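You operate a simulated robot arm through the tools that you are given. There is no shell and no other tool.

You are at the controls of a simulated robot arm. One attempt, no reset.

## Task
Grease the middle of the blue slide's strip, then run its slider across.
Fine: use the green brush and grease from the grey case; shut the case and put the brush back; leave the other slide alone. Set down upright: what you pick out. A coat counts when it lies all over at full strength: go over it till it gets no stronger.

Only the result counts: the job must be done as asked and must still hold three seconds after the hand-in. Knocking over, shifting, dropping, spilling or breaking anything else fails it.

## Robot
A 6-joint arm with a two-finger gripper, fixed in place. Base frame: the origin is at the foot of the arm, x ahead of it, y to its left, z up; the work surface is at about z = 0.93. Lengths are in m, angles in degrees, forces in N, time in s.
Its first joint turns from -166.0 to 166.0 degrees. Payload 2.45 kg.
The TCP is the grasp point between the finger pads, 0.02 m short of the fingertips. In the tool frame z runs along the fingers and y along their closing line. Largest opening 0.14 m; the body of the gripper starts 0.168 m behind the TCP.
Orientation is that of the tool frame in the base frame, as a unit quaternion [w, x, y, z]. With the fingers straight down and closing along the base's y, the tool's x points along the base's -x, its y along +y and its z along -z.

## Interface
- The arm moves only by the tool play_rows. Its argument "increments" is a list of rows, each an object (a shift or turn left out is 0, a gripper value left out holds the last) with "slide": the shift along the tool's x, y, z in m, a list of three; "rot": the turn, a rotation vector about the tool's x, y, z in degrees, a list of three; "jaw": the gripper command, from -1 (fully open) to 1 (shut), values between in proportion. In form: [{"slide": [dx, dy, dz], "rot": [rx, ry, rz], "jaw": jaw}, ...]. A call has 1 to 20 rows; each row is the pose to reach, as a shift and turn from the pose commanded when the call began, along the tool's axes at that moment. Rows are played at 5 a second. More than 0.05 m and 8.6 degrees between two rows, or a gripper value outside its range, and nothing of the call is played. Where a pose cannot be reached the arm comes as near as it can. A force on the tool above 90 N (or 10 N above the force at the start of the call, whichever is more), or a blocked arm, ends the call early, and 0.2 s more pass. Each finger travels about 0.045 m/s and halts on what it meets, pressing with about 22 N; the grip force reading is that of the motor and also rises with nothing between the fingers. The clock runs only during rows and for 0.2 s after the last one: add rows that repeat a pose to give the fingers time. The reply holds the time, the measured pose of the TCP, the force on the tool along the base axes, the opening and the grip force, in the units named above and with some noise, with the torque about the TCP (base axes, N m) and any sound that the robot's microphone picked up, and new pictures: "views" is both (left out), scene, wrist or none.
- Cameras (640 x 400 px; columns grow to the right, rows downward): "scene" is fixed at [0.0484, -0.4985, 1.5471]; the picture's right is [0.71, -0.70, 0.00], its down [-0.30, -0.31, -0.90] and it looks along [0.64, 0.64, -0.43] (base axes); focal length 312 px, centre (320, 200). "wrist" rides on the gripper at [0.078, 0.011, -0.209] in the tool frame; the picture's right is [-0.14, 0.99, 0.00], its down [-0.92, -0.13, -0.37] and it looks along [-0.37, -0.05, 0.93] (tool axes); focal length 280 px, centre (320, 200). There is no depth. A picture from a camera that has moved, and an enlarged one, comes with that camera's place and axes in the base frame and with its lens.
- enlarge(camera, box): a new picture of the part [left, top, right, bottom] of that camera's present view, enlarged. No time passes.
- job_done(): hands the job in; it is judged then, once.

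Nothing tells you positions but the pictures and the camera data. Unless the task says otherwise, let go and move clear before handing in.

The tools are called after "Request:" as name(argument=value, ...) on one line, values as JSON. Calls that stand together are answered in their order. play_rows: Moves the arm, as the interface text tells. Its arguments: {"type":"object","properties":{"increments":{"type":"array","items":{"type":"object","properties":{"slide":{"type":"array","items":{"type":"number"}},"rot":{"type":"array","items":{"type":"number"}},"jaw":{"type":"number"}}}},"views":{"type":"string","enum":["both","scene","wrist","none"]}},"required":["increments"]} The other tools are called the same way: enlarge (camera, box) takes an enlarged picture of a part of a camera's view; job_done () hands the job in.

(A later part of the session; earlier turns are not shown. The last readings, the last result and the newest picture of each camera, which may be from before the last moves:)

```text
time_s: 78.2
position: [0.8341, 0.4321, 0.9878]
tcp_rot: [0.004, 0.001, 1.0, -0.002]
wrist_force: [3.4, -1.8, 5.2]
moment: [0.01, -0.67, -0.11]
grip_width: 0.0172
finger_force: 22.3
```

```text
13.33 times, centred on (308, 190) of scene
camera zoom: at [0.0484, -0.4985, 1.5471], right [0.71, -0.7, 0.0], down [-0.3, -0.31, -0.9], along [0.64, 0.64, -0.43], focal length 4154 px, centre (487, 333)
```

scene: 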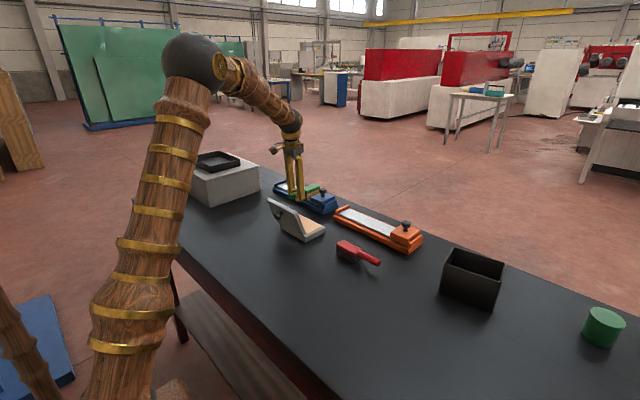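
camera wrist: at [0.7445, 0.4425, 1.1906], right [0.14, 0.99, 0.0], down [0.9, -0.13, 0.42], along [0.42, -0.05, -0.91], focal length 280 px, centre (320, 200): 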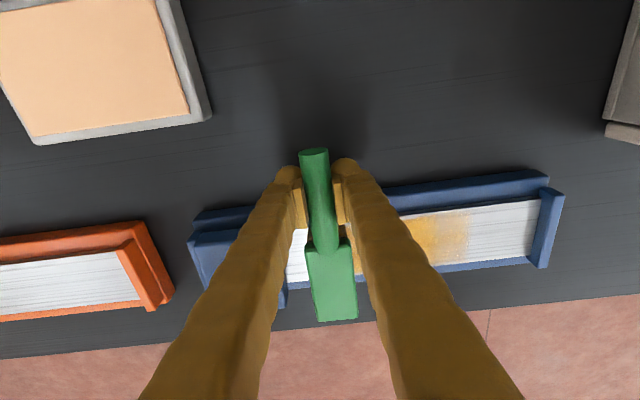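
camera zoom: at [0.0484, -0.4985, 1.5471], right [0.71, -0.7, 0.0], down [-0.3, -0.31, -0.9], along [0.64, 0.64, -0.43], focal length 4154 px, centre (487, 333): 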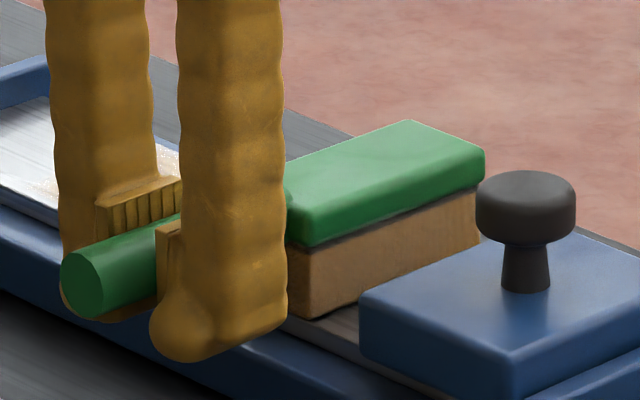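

Contact is now even at about 6.5 N. I'll stroke on slowly from here and check the force midway.

Request:
play_rows(increments=[{"slide": [0, 0.008, 0]}, {"slide": [0, 0.016, 0]}, {"slide": [0, 0.024, 0]}, {"slide": [0, 0.032, 0]}], views="none")

Request:
enlarge(camera="scene", box=[265, 165, 335, 215])

```text
time_s: 79.2
position: [0.8343, 0.4641, 0.9889]
tcp_rot: [0.005, 0.0, 1.0, -0.002]
wrist_force: [0.9, 0.7, -1.4]
moment: [-0.03, 0.05, 0.01]
grip_width: 0.0173
finger_force: 22.6
```

```text
8.00 times, centred on (300, 190) of scene
camera zoom: at [0.0484, -0.4985, 1.5471], right [0.71, -0.7, 0.0], down [-0.3, -0.31, -0.9], along [0.64, 0.64, -0.43], focal length 2492 px, centre (480, 280)
```

zoom: 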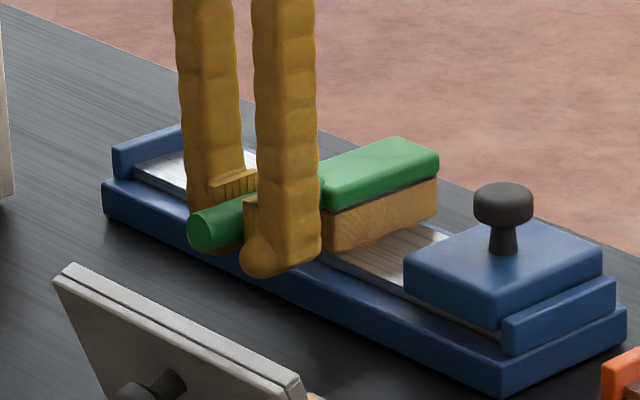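

Contact fades as the brush creeps in the grip while stroking, so I'll lower in small amounts as I go. Lowering 1.5 mm here and checking.

Request:
play_rows(increments=[{"slide": [0, 0, 0.0007]}, {"slide": [0, 0, 0.0013]}, {"slide": [0, 0, 0.0013]}], views="none")

```text
time_s: 80.0
position: [0.8344, 0.4645, 0.9873]
tcp_rot: [0.004, 0.0, 1.0, -0.002]
wrist_force: [1.2, 1.0, 6.5]
moment: [0.01, -0.74, 0.12]
grip_width: 0.017
finger_force: 21.8
```

Request:
play_rows(increments=[{"slide": [0, 0, 0.0006]}, {"slide": [0, -0.008, 0.0008]}, {"slide": [0, -0.016, 0.001]}, {"slide": [0, -0.024, 0.0012]}, {"slide": [0, -0.034, 0.0014]}], views="none")

Request:
enlarge(camera="scene", box=[265, 165, 335, 215])

```text
time_s: 81.2
position: [0.8351, 0.4298, 0.9847]
tcp_rot: [0.003, 0.0, 1.0, -0.002]
wrist_force: [1.0, 4.0, 13.1]
moment: [-0.02, -0.56, 0.19]
grip_width: 0.017
finger_force: 21.8
```

```text
8.00 times, centred on (300, 190) of scene
camera zoom: at [0.0484, -0.4985, 1.5471], right [0.71, -0.7, 0.0], down [-0.3, -0.31, -0.9], along [0.64, 0.64, -0.43], focal length 2492 px, centre (480, 280)
```

zoom: 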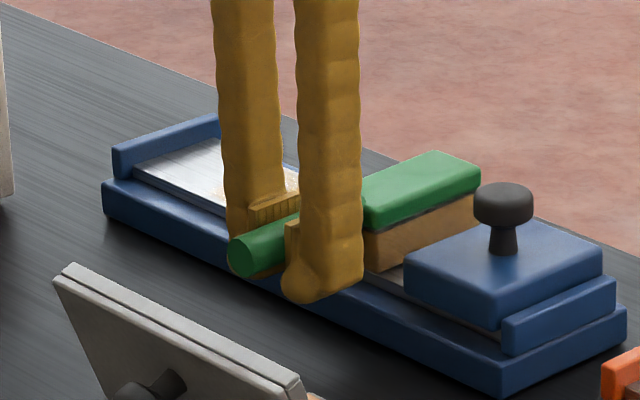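

Request:
play_rows(increments=[{"slide": [0, 0.014, 0.0]}, {"slide": [0, 0.028, 0.0001]}, {"slide": [0, 0.042, 0.0002]}, {"slide": [0, 0.056, 0.0003]}, {"slide": [0, 0.07, 0.0003]}, {"slide": [0, 0.084, 0.0004]}, {"slide": [0, 0.098, 0.0004]}, {"slide": [0, 0.11, 0.0005]}])

Request:
enlarge(camera="scene", box=[265, 165, 335, 215])

Request:
enlarge(camera="wrist", box=[150, 180, 350, 300])

```text
time_s: 83.0
position: [0.8349, 0.5402, 0.9841]
tcp_rot: [0.004, 0.0, 1.0, -0.002]
wrist_force: [-0.7, -2.9, 11.0]
moment: [0.09, -0.41, -0.16]
grip_width: 0.017
finger_force: 21.9
camera wrist: at [0.7554, 0.5513, 1.1911], right [0.14, 0.99, 0.0], down [0.92, -0.13, 0.38], along [0.37, -0.05, -0.93], focal length 280 px, centre (320, 200)
```

scene: 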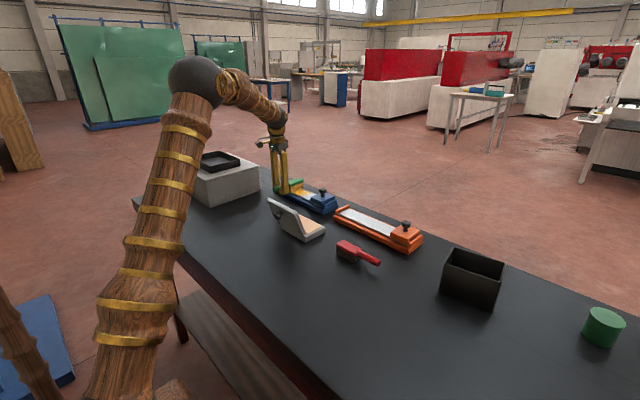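
wrist: 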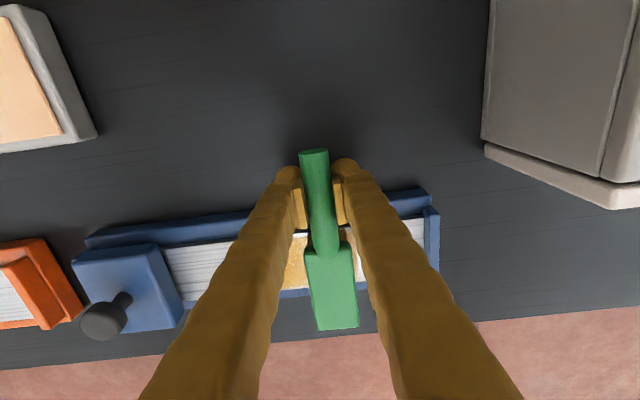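

```text
8.00 times, centred on (300, 190) of scene
camera zoom: at [0.0484, -0.4985, 1.5471], right [0.71, -0.7, 0.0], down [-0.3, -0.31, -0.9], along [0.64, 0.64, -0.43], focal length 2492 px, centre (480, 280)
```

zoom: 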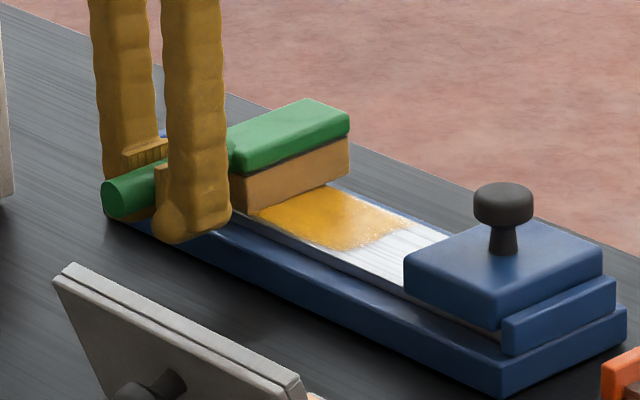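

```text
3.20 times, centred on (250, 240) of wrist
camera zoom: at [0.7554, 0.5513, 1.1911], right [0.14, 0.99, 0.0], down [0.92, -0.13, 0.38], along [0.37, -0.05, -0.93], focal length 897 px, centre (544, 72)
```

zoom: 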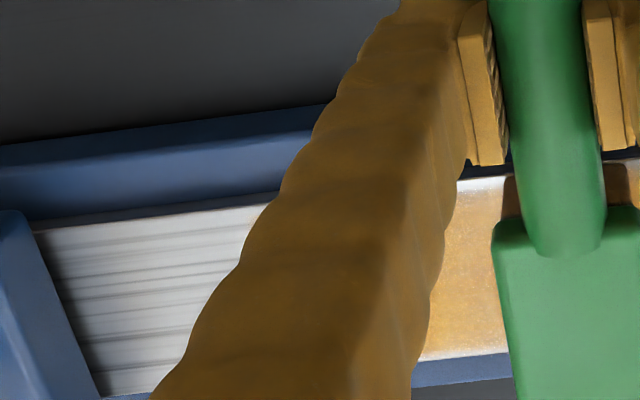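

The coated patch has a sharp edge near y≈0.45, so the area that takes grease seems to be the middle stretch of about y 0.45–0.56. I'll shift the strokes further toward +y so that end gets equal treatment.

Request:
play_rows(increments=[{"slide": [0, 0.01, 0.0002]}, {"slide": [0, 0.02, 0.0002]}, {"slide": [0, 0.03, 0.0003]}, {"slide": [0, 0.03, 0.0003]}])

Request:
enlarge(camera="scene", box=[265, 165, 335, 215])

Request:
enlarge(camera="wrist", box=[150, 180, 350, 300])

```text
time_s: 84.0
position: [0.8338, 0.5703, 0.9841]
tcp_rot: [0.004, 0.0, 1.0, -0.001]
wrist_force: [0.8, -0.4, 7.4]
moment: [0.07, -0.32, -0.04]
grip_width: 0.0171
finger_force: 22.1
camera wrist: at [0.755, 0.5816, 1.1909], right [0.14, 0.99, 0.0], down [0.92, -0.13, 0.38], along [0.37, -0.05, -0.93], focal length 280 px, centre (320, 200)
```

scene: 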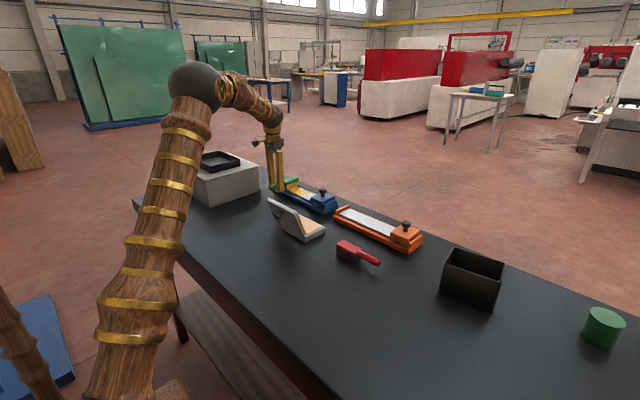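
wrist: 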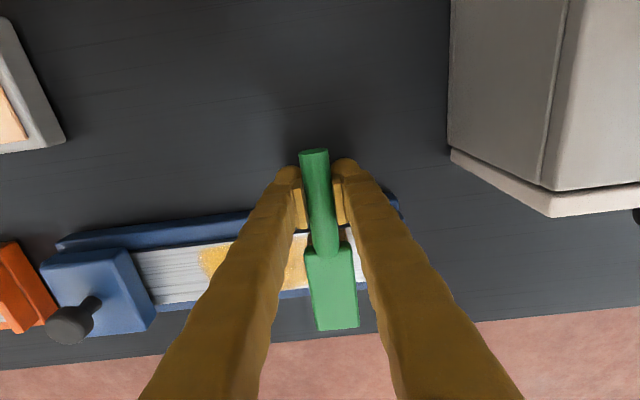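

```text
8.00 times, centred on (300, 190) of scene
camera zoom: at [0.0484, -0.4985, 1.5471], right [0.71, -0.7, 0.0], down [-0.3, -0.31, -0.9], along [0.64, 0.64, -0.43], focal length 2492 px, centre (480, 280)
```

zoom: 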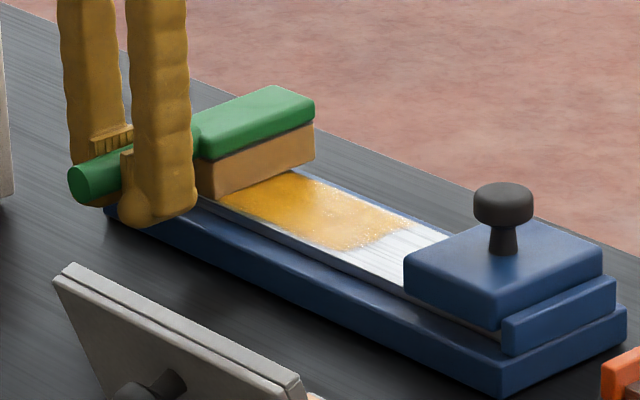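

```text
3.20 times, centred on (250, 240) of wrist
camera zoom: at [0.755, 0.5816, 1.1909], right [0.14, 0.99, 0.0], down [0.92, -0.13, 0.38], along [0.37, -0.05, -0.93], focal length 897 px, centre (544, 72)
```

zoom: 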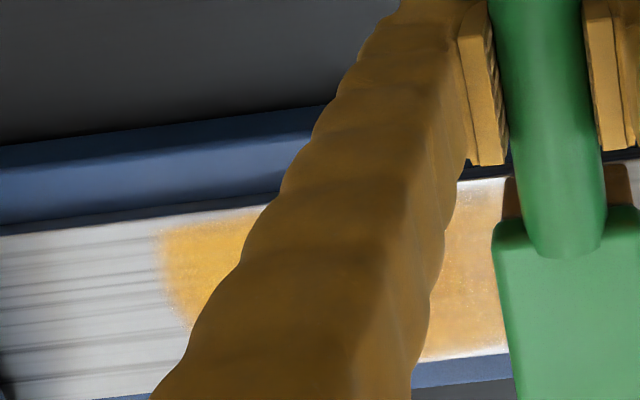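

The coat's −y edge is at y≈0.447 even though the brush pressed beyond it, so that is the edge of the greaseable middle. I'll do more passes back and forth over it, then lift and inspect.

Request:
play_rows(increments=[{"slide": [0, -0.012, 0.0003]}, {"slide": [0, -0.024, 0.0004]}, {"slide": [0, -0.036, 0.0004]}, {"slide": [0, -0.048, 0.0005]}, {"slide": [0, -0.06, 0.0006]}, {"slide": [0, -0.072, 0.0007]}, {"slide": [0, -0.084, 0.0008]}, {"slide": [0, -0.096, 0.0008]}, {"slide": [0, -0.108, 0.0009]}, {"slide": [0, -0.12, 0.001]}], views="none")

Request:
enlarge(camera="wrist", box=[300, 180, 500, 300])

Request:
enlarge(camera="scene", box=[265, 165, 335, 215])

```text
time_s: 86.2
position: [0.8365, 0.449, 0.9843]
tcp_rot: [0.005, 0.001, 1.0, -0.002]
wrist_force: [-0.1, 2.3, 13.6]
moment: [-0.03, -0.54, 0.11]
grip_width: 0.0168
finger_force: 21.9
```

```text
3.20 times, centred on (400, 240) of wrist
camera zoom: at [0.7566, 0.4604, 1.1903], right [0.14, 0.99, 0.0], down [0.92, -0.13, 0.38], along [0.37, -0.05, -0.93], focal length 897 px, centre (64, 72)
```

zoom: 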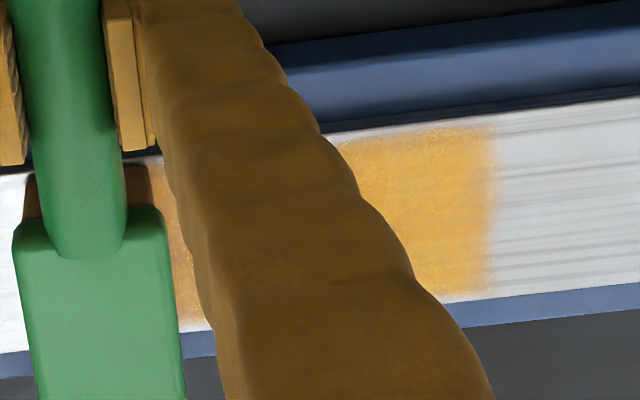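

```text
8.00 times, centred on (300, 190) of scene
camera zoom: at [0.0484, -0.4985, 1.5471], right [0.71, -0.7, 0.0], down [-0.3, -0.31, -0.9], along [0.64, 0.64, -0.43], focal length 2492 px, centre (480, 280)
```

zoom: 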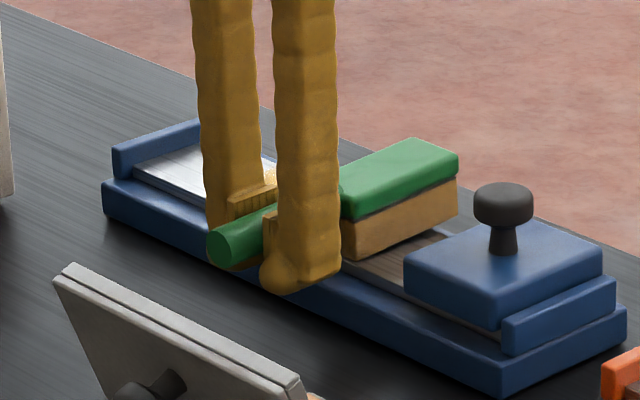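

The coat now fills a clean rectangle, y≈0.447–0.567, which is the middle of the exposed strip. I'll do more passes and compare the strength.

Request:
play_rows(increments=[{"slide": [0, 0.012, 0]}, {"slide": [0, 0.024, 0.0001]}, {"slide": [0, 0.036, 0.0001]}, {"slide": [0, 0.048, 0.0002]}, {"slide": [0, 0.06, 0.0002]}, {"slide": [0, 0.072, 0.0003]}, {"slide": [0, 0.084, 0.0003]}, {"slide": [0, 0.096, 0.0004]}, {"slide": [0, 0.108, 0.0005]}, {"slide": [0, 0.12, 0.0006]}, {"slide": [0, 0.108, 0.0007]}, {"slide": [0, 0.096, 0.0007]}, {"slide": [0, 0.084, 0.0008]}, {"slide": [0, 0.072, 0.0008]}, {"slide": [0, 0.06, 0.0009]}, {"slide": [0, 0.048, 0.0009]}, {"slide": [0, 0.036, 0.001]}, {"slide": [0, 0.024, 0.001]}, {"slide": [0, 0.012, 0.0011]}, {"slide": [0, 0.0, 0.0012]}], views="none")

Request:
enlarge(camera="wrist", box=[300, 180, 500, 300])

```text
time_s: 90.4
position: [0.8332, 0.4489, 0.9811]
tcp_rot: [0.004, 0.0, 1.0, -0.001]
wrist_force: [-0.7, 3.5, 13.1]
moment: [-0.03, -0.55, 0.09]
grip_width: 0.0172
finger_force: 22.3
```

```text
3.20 times, centred on (400, 240) of wrist
camera zoom: at [0.7545, 0.4607, 1.1894], right [0.14, 0.99, 0.0], down [0.92, -0.13, 0.38], along [0.37, -0.05, -0.93], focal length 897 px, centre (64, 72)
```

zoom: 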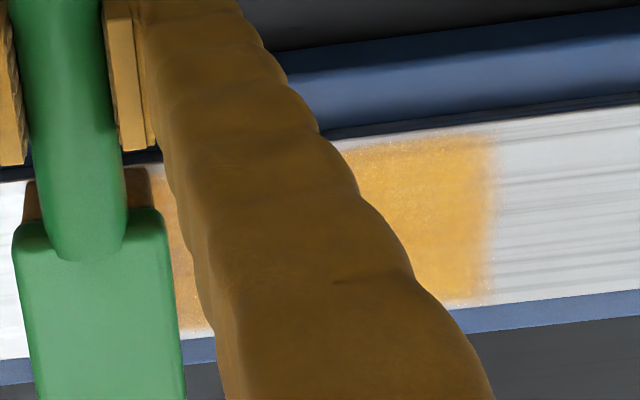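

The shade seems steady now. I'll lift the brush clear and look at the whole coat.

Request:
play_rows(increments=[{"slide": [0, 0, -0.02]}, {"slide": [0.01, 0.0, -0.05]}, {"slide": [0.02, 0.0, -0.09]}, {"slide": [0.02, 0.0, -0.12]}, {"slide": [0.02, 0.0, -0.12]}])

Request:
enlarge(camera="scene", box=[265, 165, 335, 215])

Request:
enlarge(camera="wrist", box=[200, 120, 440, 320])

```text
time_s: 91.6
position: [0.8135, 0.4495, 1.1021]
tcp_rot: [0.005, 0.0, 1.0, -0.001]
wrist_force: [-0.3, 0.5, -1.5]
moment: [0.05, 0.03, -0.02]
grip_width: 0.0171
finger_force: 22.3
camera wrist: at [0.7357, 0.4617, 1.3091], right [0.14, 0.99, 0.0], down [0.92, -0.13, 0.38], along [0.37, -0.05, -0.93], focal length 280 px, centre (320, 200)
```

scene: 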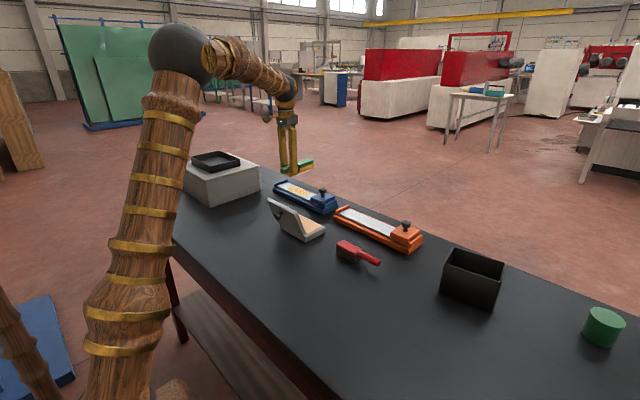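
wrist: 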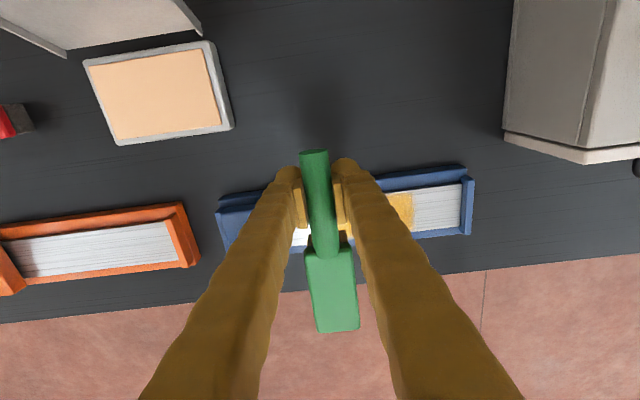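

```text
8.00 times, centred on (300, 190) of scene
camera zoom: at [0.0484, -0.4985, 1.5471], right [0.71, -0.7, 0.0], down [-0.3, -0.31, -0.9], along [0.64, 0.64, -0.43], focal length 2492 px, centre (480, 280)
```

zoom: 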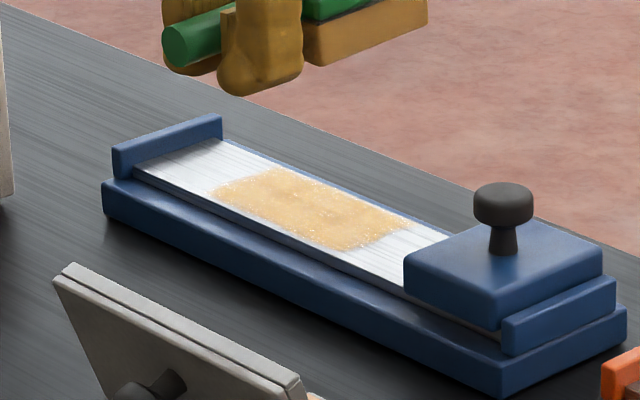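

```text
2.00 times, centred on (320, 220) of wrist
camera zoom: at [0.7357, 0.4617, 1.3091], right [0.14, 0.99, 0.0], down [0.92, -0.13, 0.38], along [0.37, -0.05, -0.93], focal length 561 px, centre (320, 160)
```

zoom: 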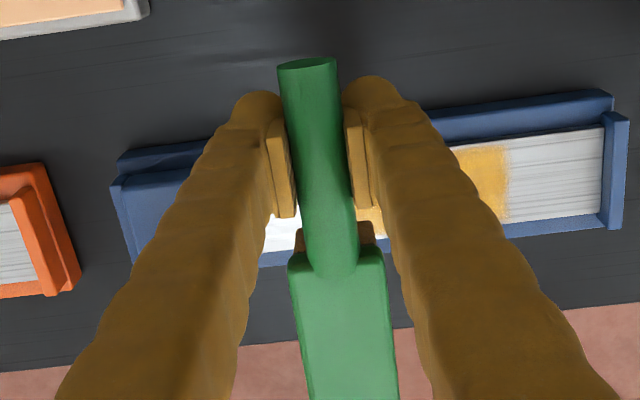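

Request:
enlarge(camera="scene", box=[284, 180, 320, 200])

Request:
enlarge(camera="wrist", box=[360, 170, 470, 250])

```text
16.00 times, centred on (302, 190) of scene
camera zoom: at [0.0484, -0.4985, 1.5471], right [0.71, -0.7, 0.0], down [-0.3, -0.31, -0.9], along [0.64, 0.64, -0.43], focal length 4985 px, centre (608, 360)
```

zoom: 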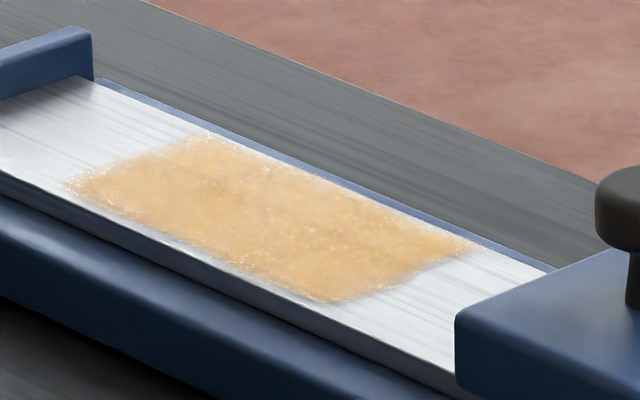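

```text
5.00 times, centred on (415, 210) of wrist
camera zoom: at [0.7357, 0.4617, 1.3091], right [0.14, 0.99, 0.0], down [0.92, -0.13, 0.38], along [0.37, -0.05, -0.93], focal length 1402 px, centre (-155, 150)
```

zoom: 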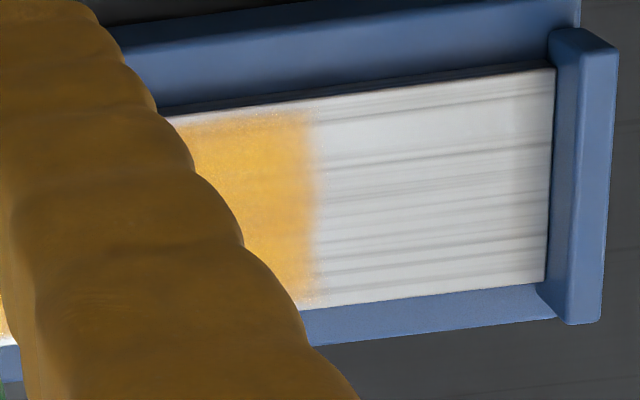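

The patch is an even rectangle over the strip's middle. To be sure it is at full strength, I'll reload the brush and go over it again, then compare; first swinging back to the case with the fingers kept outside its rim.

Request:
play_rows(increments=[{"slide": [0.0077, -0.0065, 0], "rot": [0, 0, 7.5]}, {"slide": [0.0153, -0.0129, 0], "rot": [0, 0, 15]}, {"slide": [0.023, -0.0194, 0], "rot": [0, 0, 22.5]}, {"slide": [0.0307, -0.0258, 0], "rot": [0, 0, 30]}, {"slide": [0.0383, -0.0323, 0], "rot": [0, 0, 37.5]}, {"slide": [0.046, -0.0388, 0], "rot": [0, 0, 45]}, {"slide": [0.0537, -0.0452, 0], "rot": [0, 0, 52.5]}, {"slide": [0.0613, -0.0517, 0], "rot": [0, 0, 60]}, {"slide": [0.069, -0.0581, 0], "rot": [0, 0, 67.5]}, {"slide": [0.0767, -0.0646, 0], "rot": [0, 0, 75]}, {"slide": [0.0843, -0.071, 0], "rot": [0, 0, 82.5]}, {"slide": [0.092, -0.0775, 0], "rot": [0, 0, 90]}, {"slide": [0.092, -0.0775, 0.04], "rot": [0, 0, 90]}, {"slide": [0.092, -0.0775, 0.04], "rot": [0, 0, 90]}])

Request:
enlarge(camera="scene", box=[265, 175, 335, 235])

Request:
enlarge(camera="wrist", box=[220, 120, 420, 340])

```text
time_s: 94.6
position: [0.7209, 0.3724, 1.062]
tcp_rot: [0.005, 0.708, 0.707, 0.002]
wrist_force: [0.1, -0.8, -0.3]
moment: [0.03, 0.0, -0.02]
grip_width: 0.017
finger_force: 22.1
camera wrist: at [0.7312, 0.4508, 1.2691], right [0.99, -0.14, 0.01], down [-0.13, -0.92, 0.37], along [-0.04, -0.37, -0.93], focal length 280 px, centre (320, 200)
```

scene: 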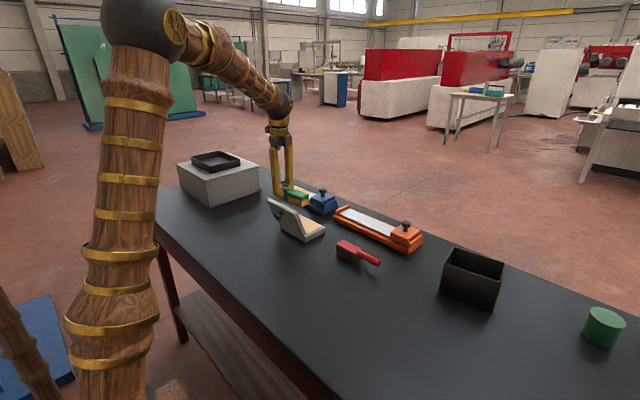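
wrist: 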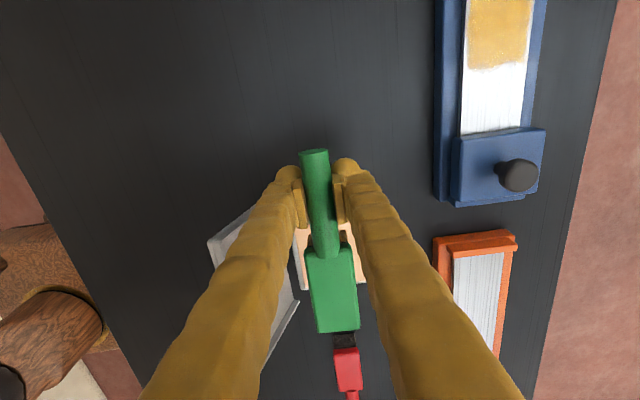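

```text
6.67 times, centred on (300, 205) of scene
camera zoom: at [0.0484, -0.4985, 1.5471], right [0.71, -0.7, 0.0], down [-0.3, -0.31, -0.9], along [0.64, 0.64, -0.43], focal length 2077 px, centre (453, 167)
```

zoom: 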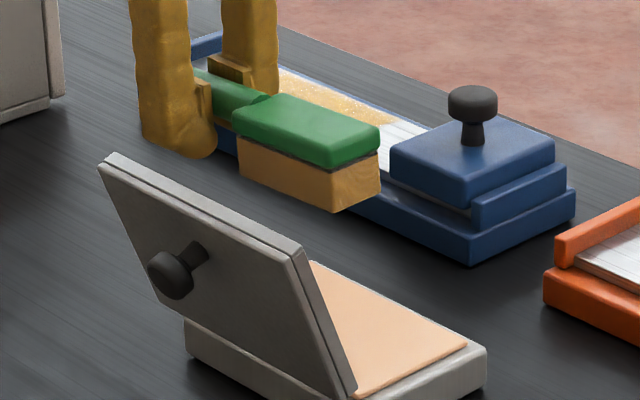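

```text
1.82 times, centred on (320, 230) of wrist
camera zoom: at [0.7312, 0.4508, 1.2691], right [0.99, -0.14, 0.01], down [-0.13, -0.92, 0.37], along [-0.04, -0.37, -0.93], focal length 510 px, centre (320, 146)
```

zoom: 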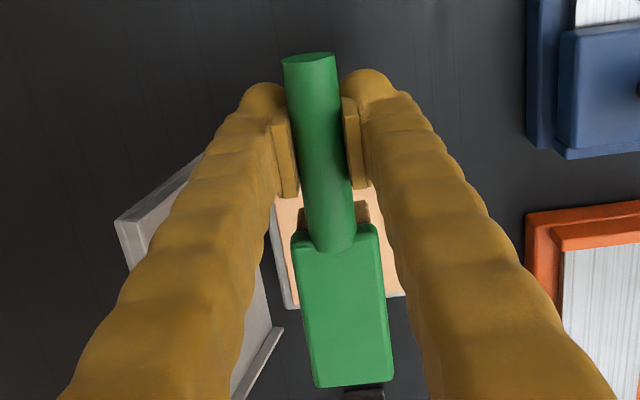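

Request:
enlarge(camera="scene", box=[280, 185, 316, 210])

Request:
enlarge(camera="wrist", box=[430, 0, 560, 80])

```text
16.00 times, centred on (298, 198) of scene
camera zoom: at [0.0484, -0.4985, 1.5471], right [0.71, -0.7, 0.0], down [-0.3, -0.31, -0.9], along [0.64, 0.64, -0.43], focal length 4985 px, centre (672, 240)
```

zoom: 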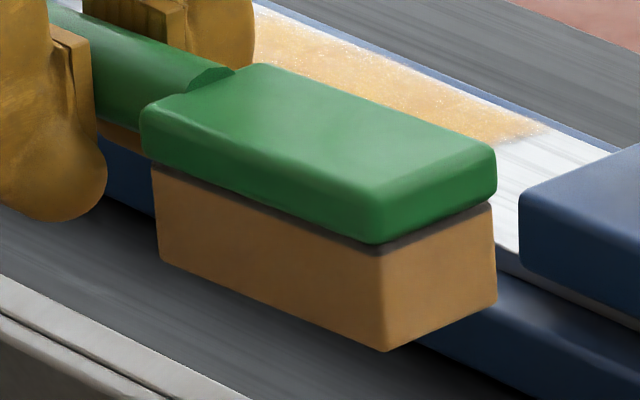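

```text
4.92 times, centred on (495, 40) of wrist
camera zoom: at [0.7312, 0.4508, 1.2691], right [0.99, -0.14, 0.01], down [-0.13, -0.92, 0.37], along [-0.04, -0.37, -0.93], focal length 1380 px, centre (-542, 988)
```

zoom: 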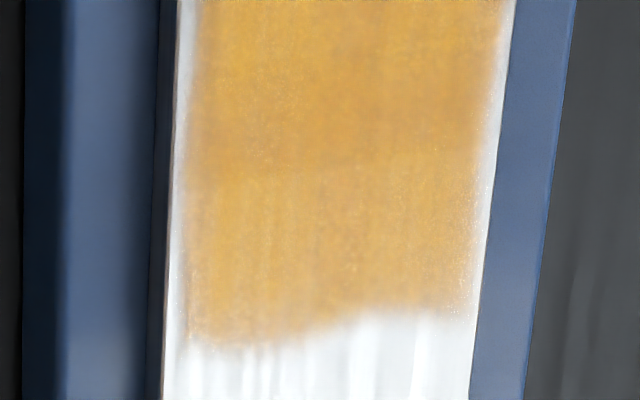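

The coat's middle looks dense, while its −y end is a little streaky, so more passes are needed there. The brush sits about 3.5° nose-up in the grip, so I'll level it and dip again, lowering gently.

Request:
play_rows(increments=[{"slide": [0, 0, 0.02], "rot": [0, 1.8, 0]}, {"slide": [0, 0, 0.04], "rot": [0, 3.5, 0]}, {"slide": [0, 0, 0.06], "rot": [0, 3.5, 0]}, {"slide": [0, 0, 0.07], "rot": [0, 3.5, 0]}, {"slide": [0, 0, 0.07], "rot": [0, 3.5, 0]}])

Request:
enlarge(camera="scene", box=[275, 190, 335, 240])

```text
time_s: 95.8
position: [0.7221, 0.3725, 0.9911]
tcp_rot: [-0.018, 0.707, 0.706, 0.023]
wrist_force: [-0.1, -0.5, 0.6]
moment: [0.09, -0.02, 0.0]
grip_width: 0.0171
finger_force: 21.4
camera wrist: at [0.7322, 0.4374, 1.2037], right [0.99, -0.14, 0.0], down [-0.13, -0.94, 0.31], along [-0.04, -0.31, -0.95], focal length 280 px, centre (320, 200)
```

scene: 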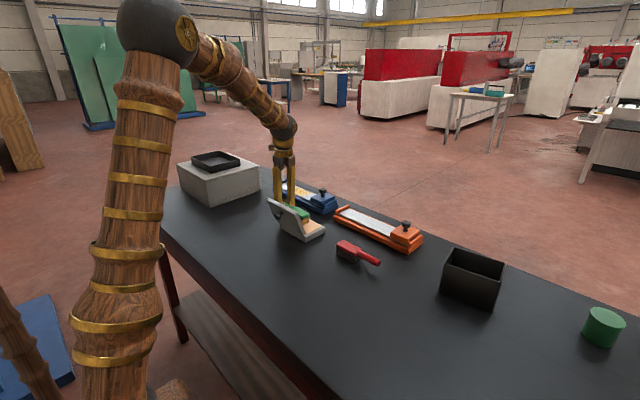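
wrist: 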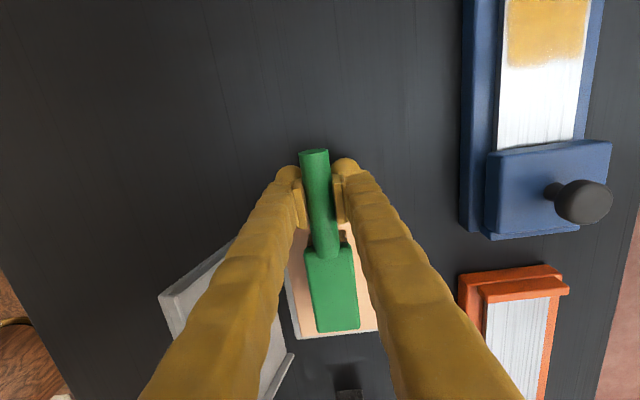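

```text
8.00 times, centred on (305, 215) of scene
camera zoom: at [0.0484, -0.4985, 1.5471], right [0.71, -0.7, 0.0], down [-0.3, -0.31, -0.9], along [0.64, 0.64, -0.43], focal length 2492 px, centre (440, 80)
```

zoom: 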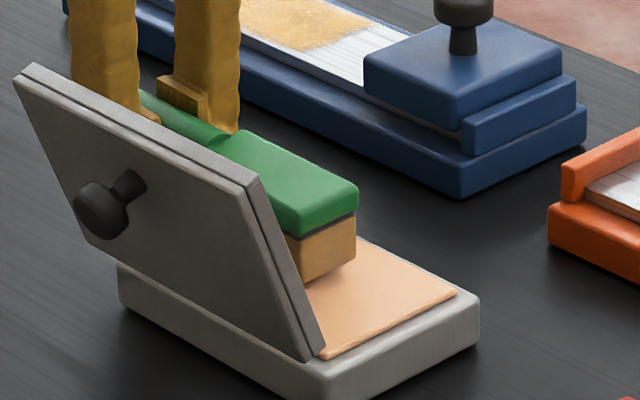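

Request:
play_rows(increments=[{"slide": [0, 0, 0.002]}, {"slide": [0, 0, 0.004]}, {"slide": [0, 0, 0.004]}], views="none")

```text
time_s: 96.6
position: [0.7222, 0.3729, 0.9861]
tcp_rot: [-0.017, 0.706, 0.707, 0.024]
wrist_force: [-0.6, 0.2, -0.3]
moment: [0.03, 0.04, 0.01]
grip_width: 0.0171
finger_force: 22.0
```

Request:
play_rows(increments=[{"slide": [0, 0, 0.002]}, {"slide": [0, 0, 0.003]}, {"slide": [0, 0, 0.003]}], views="none")

Request:
enlarge(camera="scene", box=[285, 200, 325, 230])

```text
time_s: 97.4
position: [0.7216, 0.3728, 0.9844]
tcp_rot: [-0.019, 0.707, 0.707, 0.023]
wrist_force: [1.3, 2.1, 5.7]
moment: [-0.67, 0.04, 0.13]
grip_width: 0.017
finger_force: 21.7
```

```text
13.33 times, centred on (305, 215) of scene
camera zoom: at [0.0484, -0.4985, 1.5471], right [0.71, -0.7, 0.0], down [-0.3, -0.31, -0.9], along [0.64, 0.64, -0.43], focal length 4154 px, centre (520, 0)
```

zoom: 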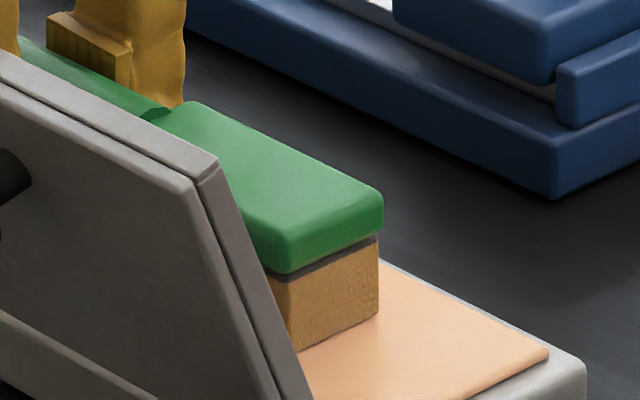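

The brush touched the grease with light, even contact. I'll lift it out and swing back over the strip, a bit higher for clearance over the slider knob.

Request:
play_rows(increments=[{"slide": [0.0017, 0, -0.0299]}, {"slide": [0.0041, 0, -0.0699]}, {"slide": [0.0058, 0, -0.0998]}, {"slide": [0.0164, 0.0094, -0.0992], "rot": [0.435, 0, -7.485]}, {"slide": [0.027, 0.0188, -0.0986], "rot": [0.87, 0, -14.97]}, {"slide": [0.0376, 0.0283, -0.098], "rot": [1.305, 0, -22.455]}, {"slide": [0.048, 0.0377, -0.0973], "rot": [1.74, 0, -29.94]}, {"slide": [0.0586, 0.0471, -0.0967], "rot": [2.175, 0, -37.425]}, {"slide": [0.0692, 0.0565, -0.0961], "rot": [2.61, 0, -44.91]}, {"slide": [0.0798, 0.0659, -0.0955], "rot": [3.045, 0, -52.395]}, {"slide": [0.0903, 0.0753, -0.0949], "rot": [3.48, 0, -59.88]}, {"slide": [0.1009, 0.0848, -0.0943], "rot": [3.915, 0, -67.365]}, {"slide": [0.1114, 0.0942, -0.0937], "rot": [4.35, 0, -74.85]}, {"slide": [0.122, 0.1036, -0.093], "rot": [4.785, 0, -82.335]}, {"slide": [0.1325, 0.113, -0.0924], "rot": [5.22, 0, -89.82]}, {"slide": [0.1325, 0.113, -0.0924], "rot": [5.22, 0, -89.82]}])

Request:
enlarge(camera="scene", box=[265, 155, 335, 215])

```text
time_s: 100.8
position: [0.8357, 0.4989, 1.0854]
tcp_rot: [-0.025, 0.0, 1.0, 0.0]
wrist_force: [0.3, 0.2, -1.4]
moment: [-0.02, 0.09, 0.02]
grip_width: 0.0171
finger_force: 22.1
camera wrist: at [0.7682, 0.5106, 1.2969], right [0.14, 0.99, -0.01], down [0.94, -0.13, 0.32], along [0.32, -0.05, -0.95], focal length 280 px, centre (320, 200)
```

scene: 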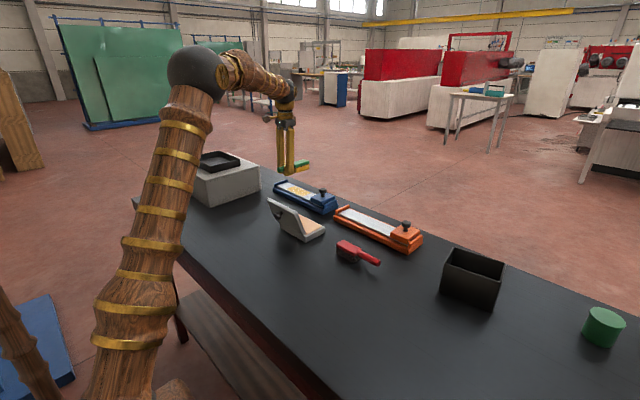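
wrist: 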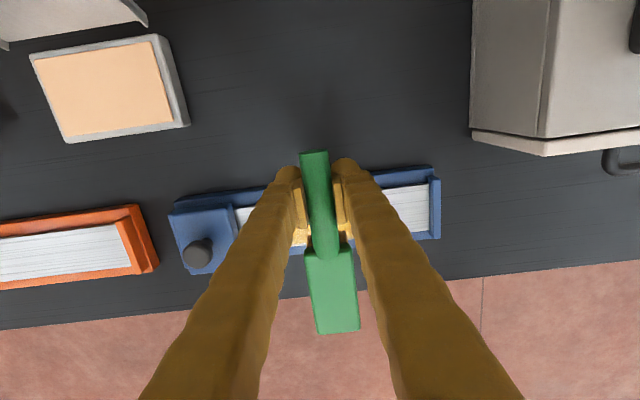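

```text
6.67 times, centred on (300, 185) of scene
camera zoom: at [0.0484, -0.4985, 1.5471], right [0.71, -0.7, 0.0], down [-0.3, -0.31, -0.9], along [0.64, 0.64, -0.43], focal length 2077 px, centre (453, 300)
```

zoom: 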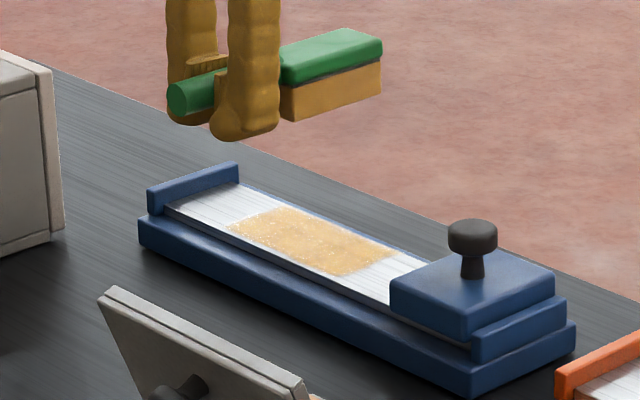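

Lowering toward the strip again, in small steps near contact.

Request:
play_rows(increments=[{"slide": [-0.0015, 0, 0.03]}, {"slide": [-0.003, 0, 0.06]}, {"slide": [-0.0045, 0, 0.09]}, {"slide": [-0.0048, 0, 0.096]}, {"slide": [-0.0048, 0, 0.096]}], views="none")

```text
time_s: 102.0
position: [0.8348, 0.5013, 0.9891]
tcp_rot: [-0.025, 0.001, 1.0, 0.0]
wrist_force: [0.6, 0.1, -0.7]
moment: [-0.04, 0.06, -0.01]
grip_width: 0.0171
finger_force: 21.8
```

Request:
play_rows(increments=[{"slide": [-0.0001, 0, 0.0015]}, {"slide": [-0.0002, 0, 0.003]}, {"slide": [-0.0002, 0, 0.003]}], views="none")

```text
time_s: 102.8
position: [0.8353, 0.5004, 0.9853]
tcp_rot: [-0.024, 0.001, 1.0, 0.0]
wrist_force: [-0.8, 0.9, -0.5]
moment: [0.03, 0.05, 0.0]
grip_width: 0.0168
finger_force: 22.2
```

Request:
play_rows(increments=[{"slide": [0, 0, 0.001]}, {"slide": [-0.0001, 0, 0.002]}, {"slide": [-0.0001, 0, 0.002]}], views="none")

```text
time_s: 103.6
position: [0.8346, 0.4996, 0.9846]
tcp_rot: [-0.025, 0.001, 1.0, 0.0]
wrist_force: [-1.1, -0.3, 5.3]
moment: [0.12, -0.19, -0.02]
grip_width: 0.0171
finger_force: 21.5
```

Contact made. I'll stroke over the whole middle, with extra overlap at the −y end.

Request:
play_rows(increments=[{"slide": [0, -0.012, 0.0005], "rot": [0, 0.5, 0]}, {"slide": [0, -0.024, 0.0005], "rot": [0, 0.5, 0]}, {"slide": [0, -0.036, 0.0006], "rot": [0, 0.5, 0]}, {"slide": [0, -0.048, 0.0006], "rot": [0, 0.5, 0]}, {"slide": [0, -0.06, 0.0007], "rot": [0, 0.5, 0]}, {"slide": [0, -0.072, 0.0007], "rot": [0, 0.5, 0]}, {"slide": [0, -0.06, 0.0008], "rot": [0, 0.5, 0]}, {"slide": [0, -0.048, 0.0008], "rot": [0, 0.5, 0]}, {"slide": [0, -0.036, 0.0009], "rot": [0, 0.5, 0]}, {"slide": [0, -0.048, 0.0009], "rot": [0, 0.5, 0]}, {"slide": [0, -0.06, 0.001], "rot": [0, 0.5, 0]}, {"slide": [0, -0.072, 0.001], "rot": [0, 0.5, 0]}, {"slide": [0, -0.06, 0.001], "rot": [0, 0.5, 0]}, {"slide": [0, -0.048, 0.0011], "rot": [0, 0.5, 0]}, {"slide": [0, -0.036, 0.0011], "rot": [0, 0.5, 0]}, {"slide": [0, -0.024, 0.0012], "rot": [0, 0.5, 0]}, {"slide": [0, -0.012, 0.0012], "rot": [0, 0.5, 0]}, {"slide": [0, 0, 0.0012], "rot": [0, 0.5, 0]}], views="none")

Request:
enlarge(camera="scene", box=[265, 165, 335, 215])

```text
time_s: 107.4
position: [0.8341, 0.5002, 0.9814]
tcp_rot: [-0.029, 0.001, 1.0, 0.0]
wrist_force: [-0.3, -0.7, -0.9]
moment: [-0.02, 0.08, -0.05]
grip_width: 0.0169
finger_force: 22.2
```

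```text
8.00 times, centred on (300, 190) of scene
camera zoom: at [0.0484, -0.4985, 1.5471], right [0.71, -0.7, 0.0], down [-0.3, -0.31, -0.9], along [0.64, 0.64, -0.43], focal length 2492 px, centre (480, 280)
```

zoom: 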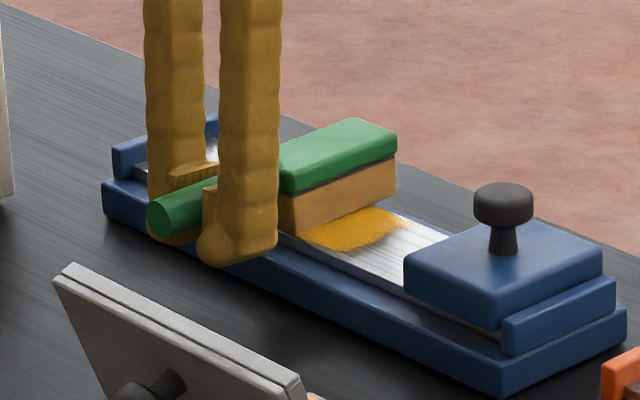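

The −y part is visibly stronger after reloading, so the earlier coat wasn't yet full. I'll re-establish contact and work the rest.

Request:
play_rows(increments=[{"slide": [0, 0, 0.0006]}, {"slide": [0, 0, 0.0012]}, {"slide": [0, 0, 0.0012]}], views="none")

```text
time_s: 108.2
position: [0.8349, 0.4989, 0.982]
tcp_rot: [-0.029, 0.001, 1.0, 0.0]
wrist_force: [-1.5, -3.0, 9.5]
moment: [0.04, -0.41, -0.07]
grip_width: 0.017
finger_force: 22.7
```

Request:
play_rows(increments=[{"slide": [0, 0.012, 0.0001]}, {"slide": [0, 0.024, 0.0002]}, {"slide": [0, 0.036, 0.0002]}, {"slide": [0, 0.048, 0.0003]}, {"slide": [0, 0.06, 0.0004]}, {"slide": [0, 0.066, 0.0004]}, {"slide": [0, 0.054, 0.0005]}, {"slide": [0, 0.042, 0.0005]}, {"slide": [0, 0.03, 0.0006]}, {"slide": [0, 0.018, 0.0006]}, {"slide": [0, 0.03, 0.0007]}, {"slide": [0, 0.042, 0.0008]}, {"slide": [0, 0.054, 0.0008]}, {"slide": [0, 0.066, 0.0009]}, {"slide": [0, 0.054, 0.001]}, {"slide": [0, 0.042, 0.001]}, {"slide": [0, 0.03, 0.0011]}, {"slide": [0, 0.018, 0.0012]}, {"slide": [0, 0.006, 0.0013]}, {"slide": [0, -0.006, 0.0014]}], views="none")

Request:
enlarge(camera="scene", box=[265, 165, 335, 215])

Request:
enlarge(camera="wrist", box=[330, 170, 490, 270])

```text
time_s: 112.4
position: [0.8344, 0.4926, 0.9801]
tcp_rot: [-0.03, 0.001, 1.0, 0.0]
wrist_force: [0.2, 0.3, 0.5]
moment: [-0.03, 0.01, -0.03]
grip_width: 0.0171
finger_force: 22.0
```

```text
8.00 times, centred on (300, 190) of scene
camera zoom: at [0.0484, -0.4985, 1.5471], right [0.71, -0.7, 0.0], down [-0.3, -0.31, -0.9], along [0.64, 0.64, -0.43], focal length 2492 px, centre (480, 280)
```

zoom: 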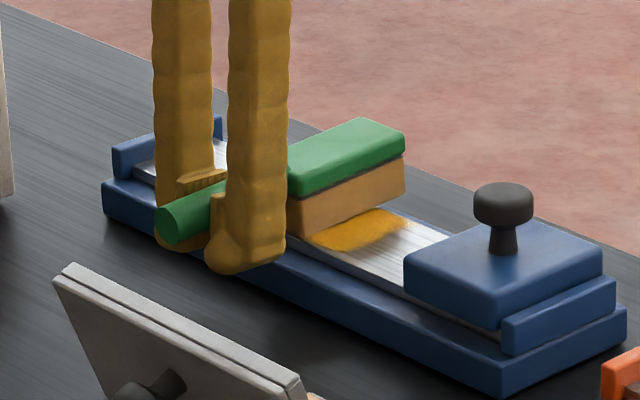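

```text
4.00 times, centred on (410, 220) of wrist
camera zoom: at [0.7695, 0.5036, 1.1922], right [0.14, 0.99, -0.01], down [0.94, -0.13, 0.31], along [0.31, -0.05, -0.95], focal length 1122 px, centre (-40, 120)
```

zoom: 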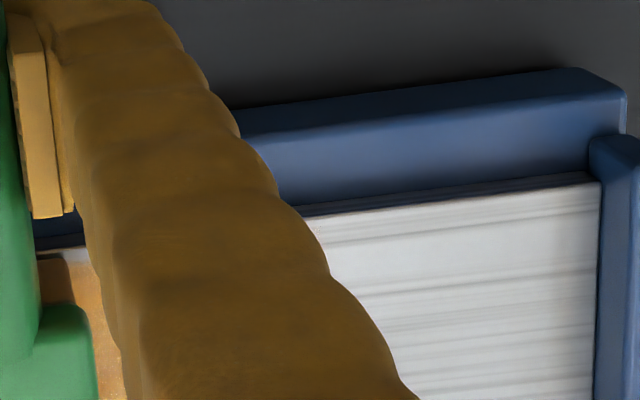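

I'll lift off and inspect the coat again.

Request:
play_rows(increments=[{"slide": [0, 0, -0.02]}, {"slide": [0.003, 0, -0.06]}, {"slide": [0.005, 0, -0.1]}, {"slide": [0.005, 0, -0.12]}, {"slide": [0.005, 0, -0.12]}], views="scene")

Request:
enlarge(camera="scene", box=[284, 180, 320, 200])

Request:
enlarge(camera="scene", box=[265, 155, 335, 215])

```text
time_s: 113.6
position: [0.8382, 0.4936, 1.1013]
tcp_rot: [-0.03, 0.0, 1.0, -0.001]
wrist_force: [0.2, 0.5, -1.7]
moment: [0.02, 0.06, -0.02]
grip_width: 0.0169
finger_force: 21.6
```

scene: 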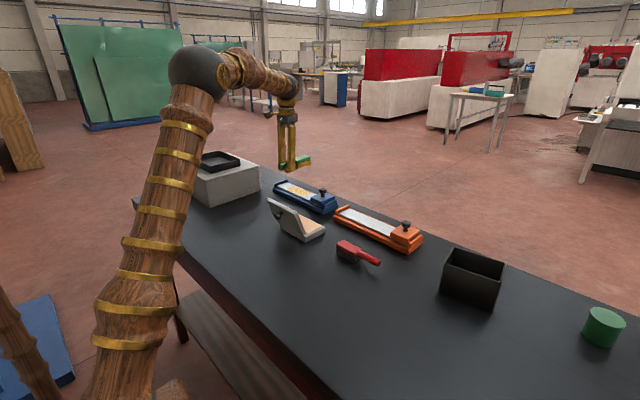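

```text
16.00 times, centred on (302, 190) of scene
camera zoom: at [0.0484, -0.4985, 1.5471], right [0.71, -0.7, 0.0], down [-0.3, -0.31, -0.9], along [0.64, 0.64, -0.43], focal length 4985 px, centre (608, 360)
```

zoom: 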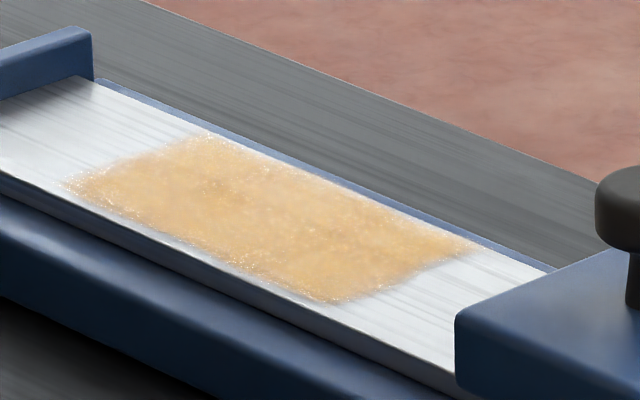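

```text
6.67 times, centred on (300, 185) of scene
camera zoom: at [0.0484, -0.4985, 1.5471], right [0.71, -0.7, 0.0], down [-0.3, -0.31, -0.9], along [0.64, 0.64, -0.43], focal length 2077 px, centre (453, 300)
```

zoom: 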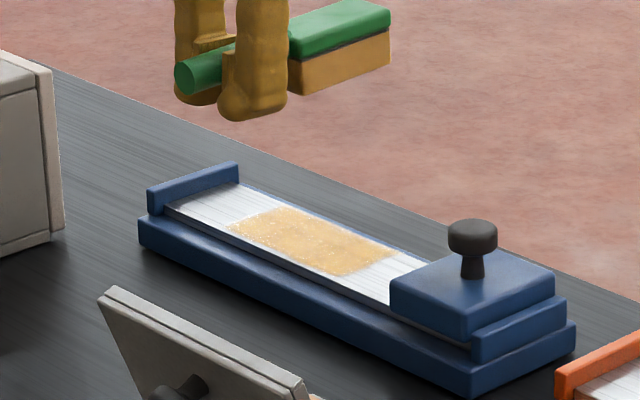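

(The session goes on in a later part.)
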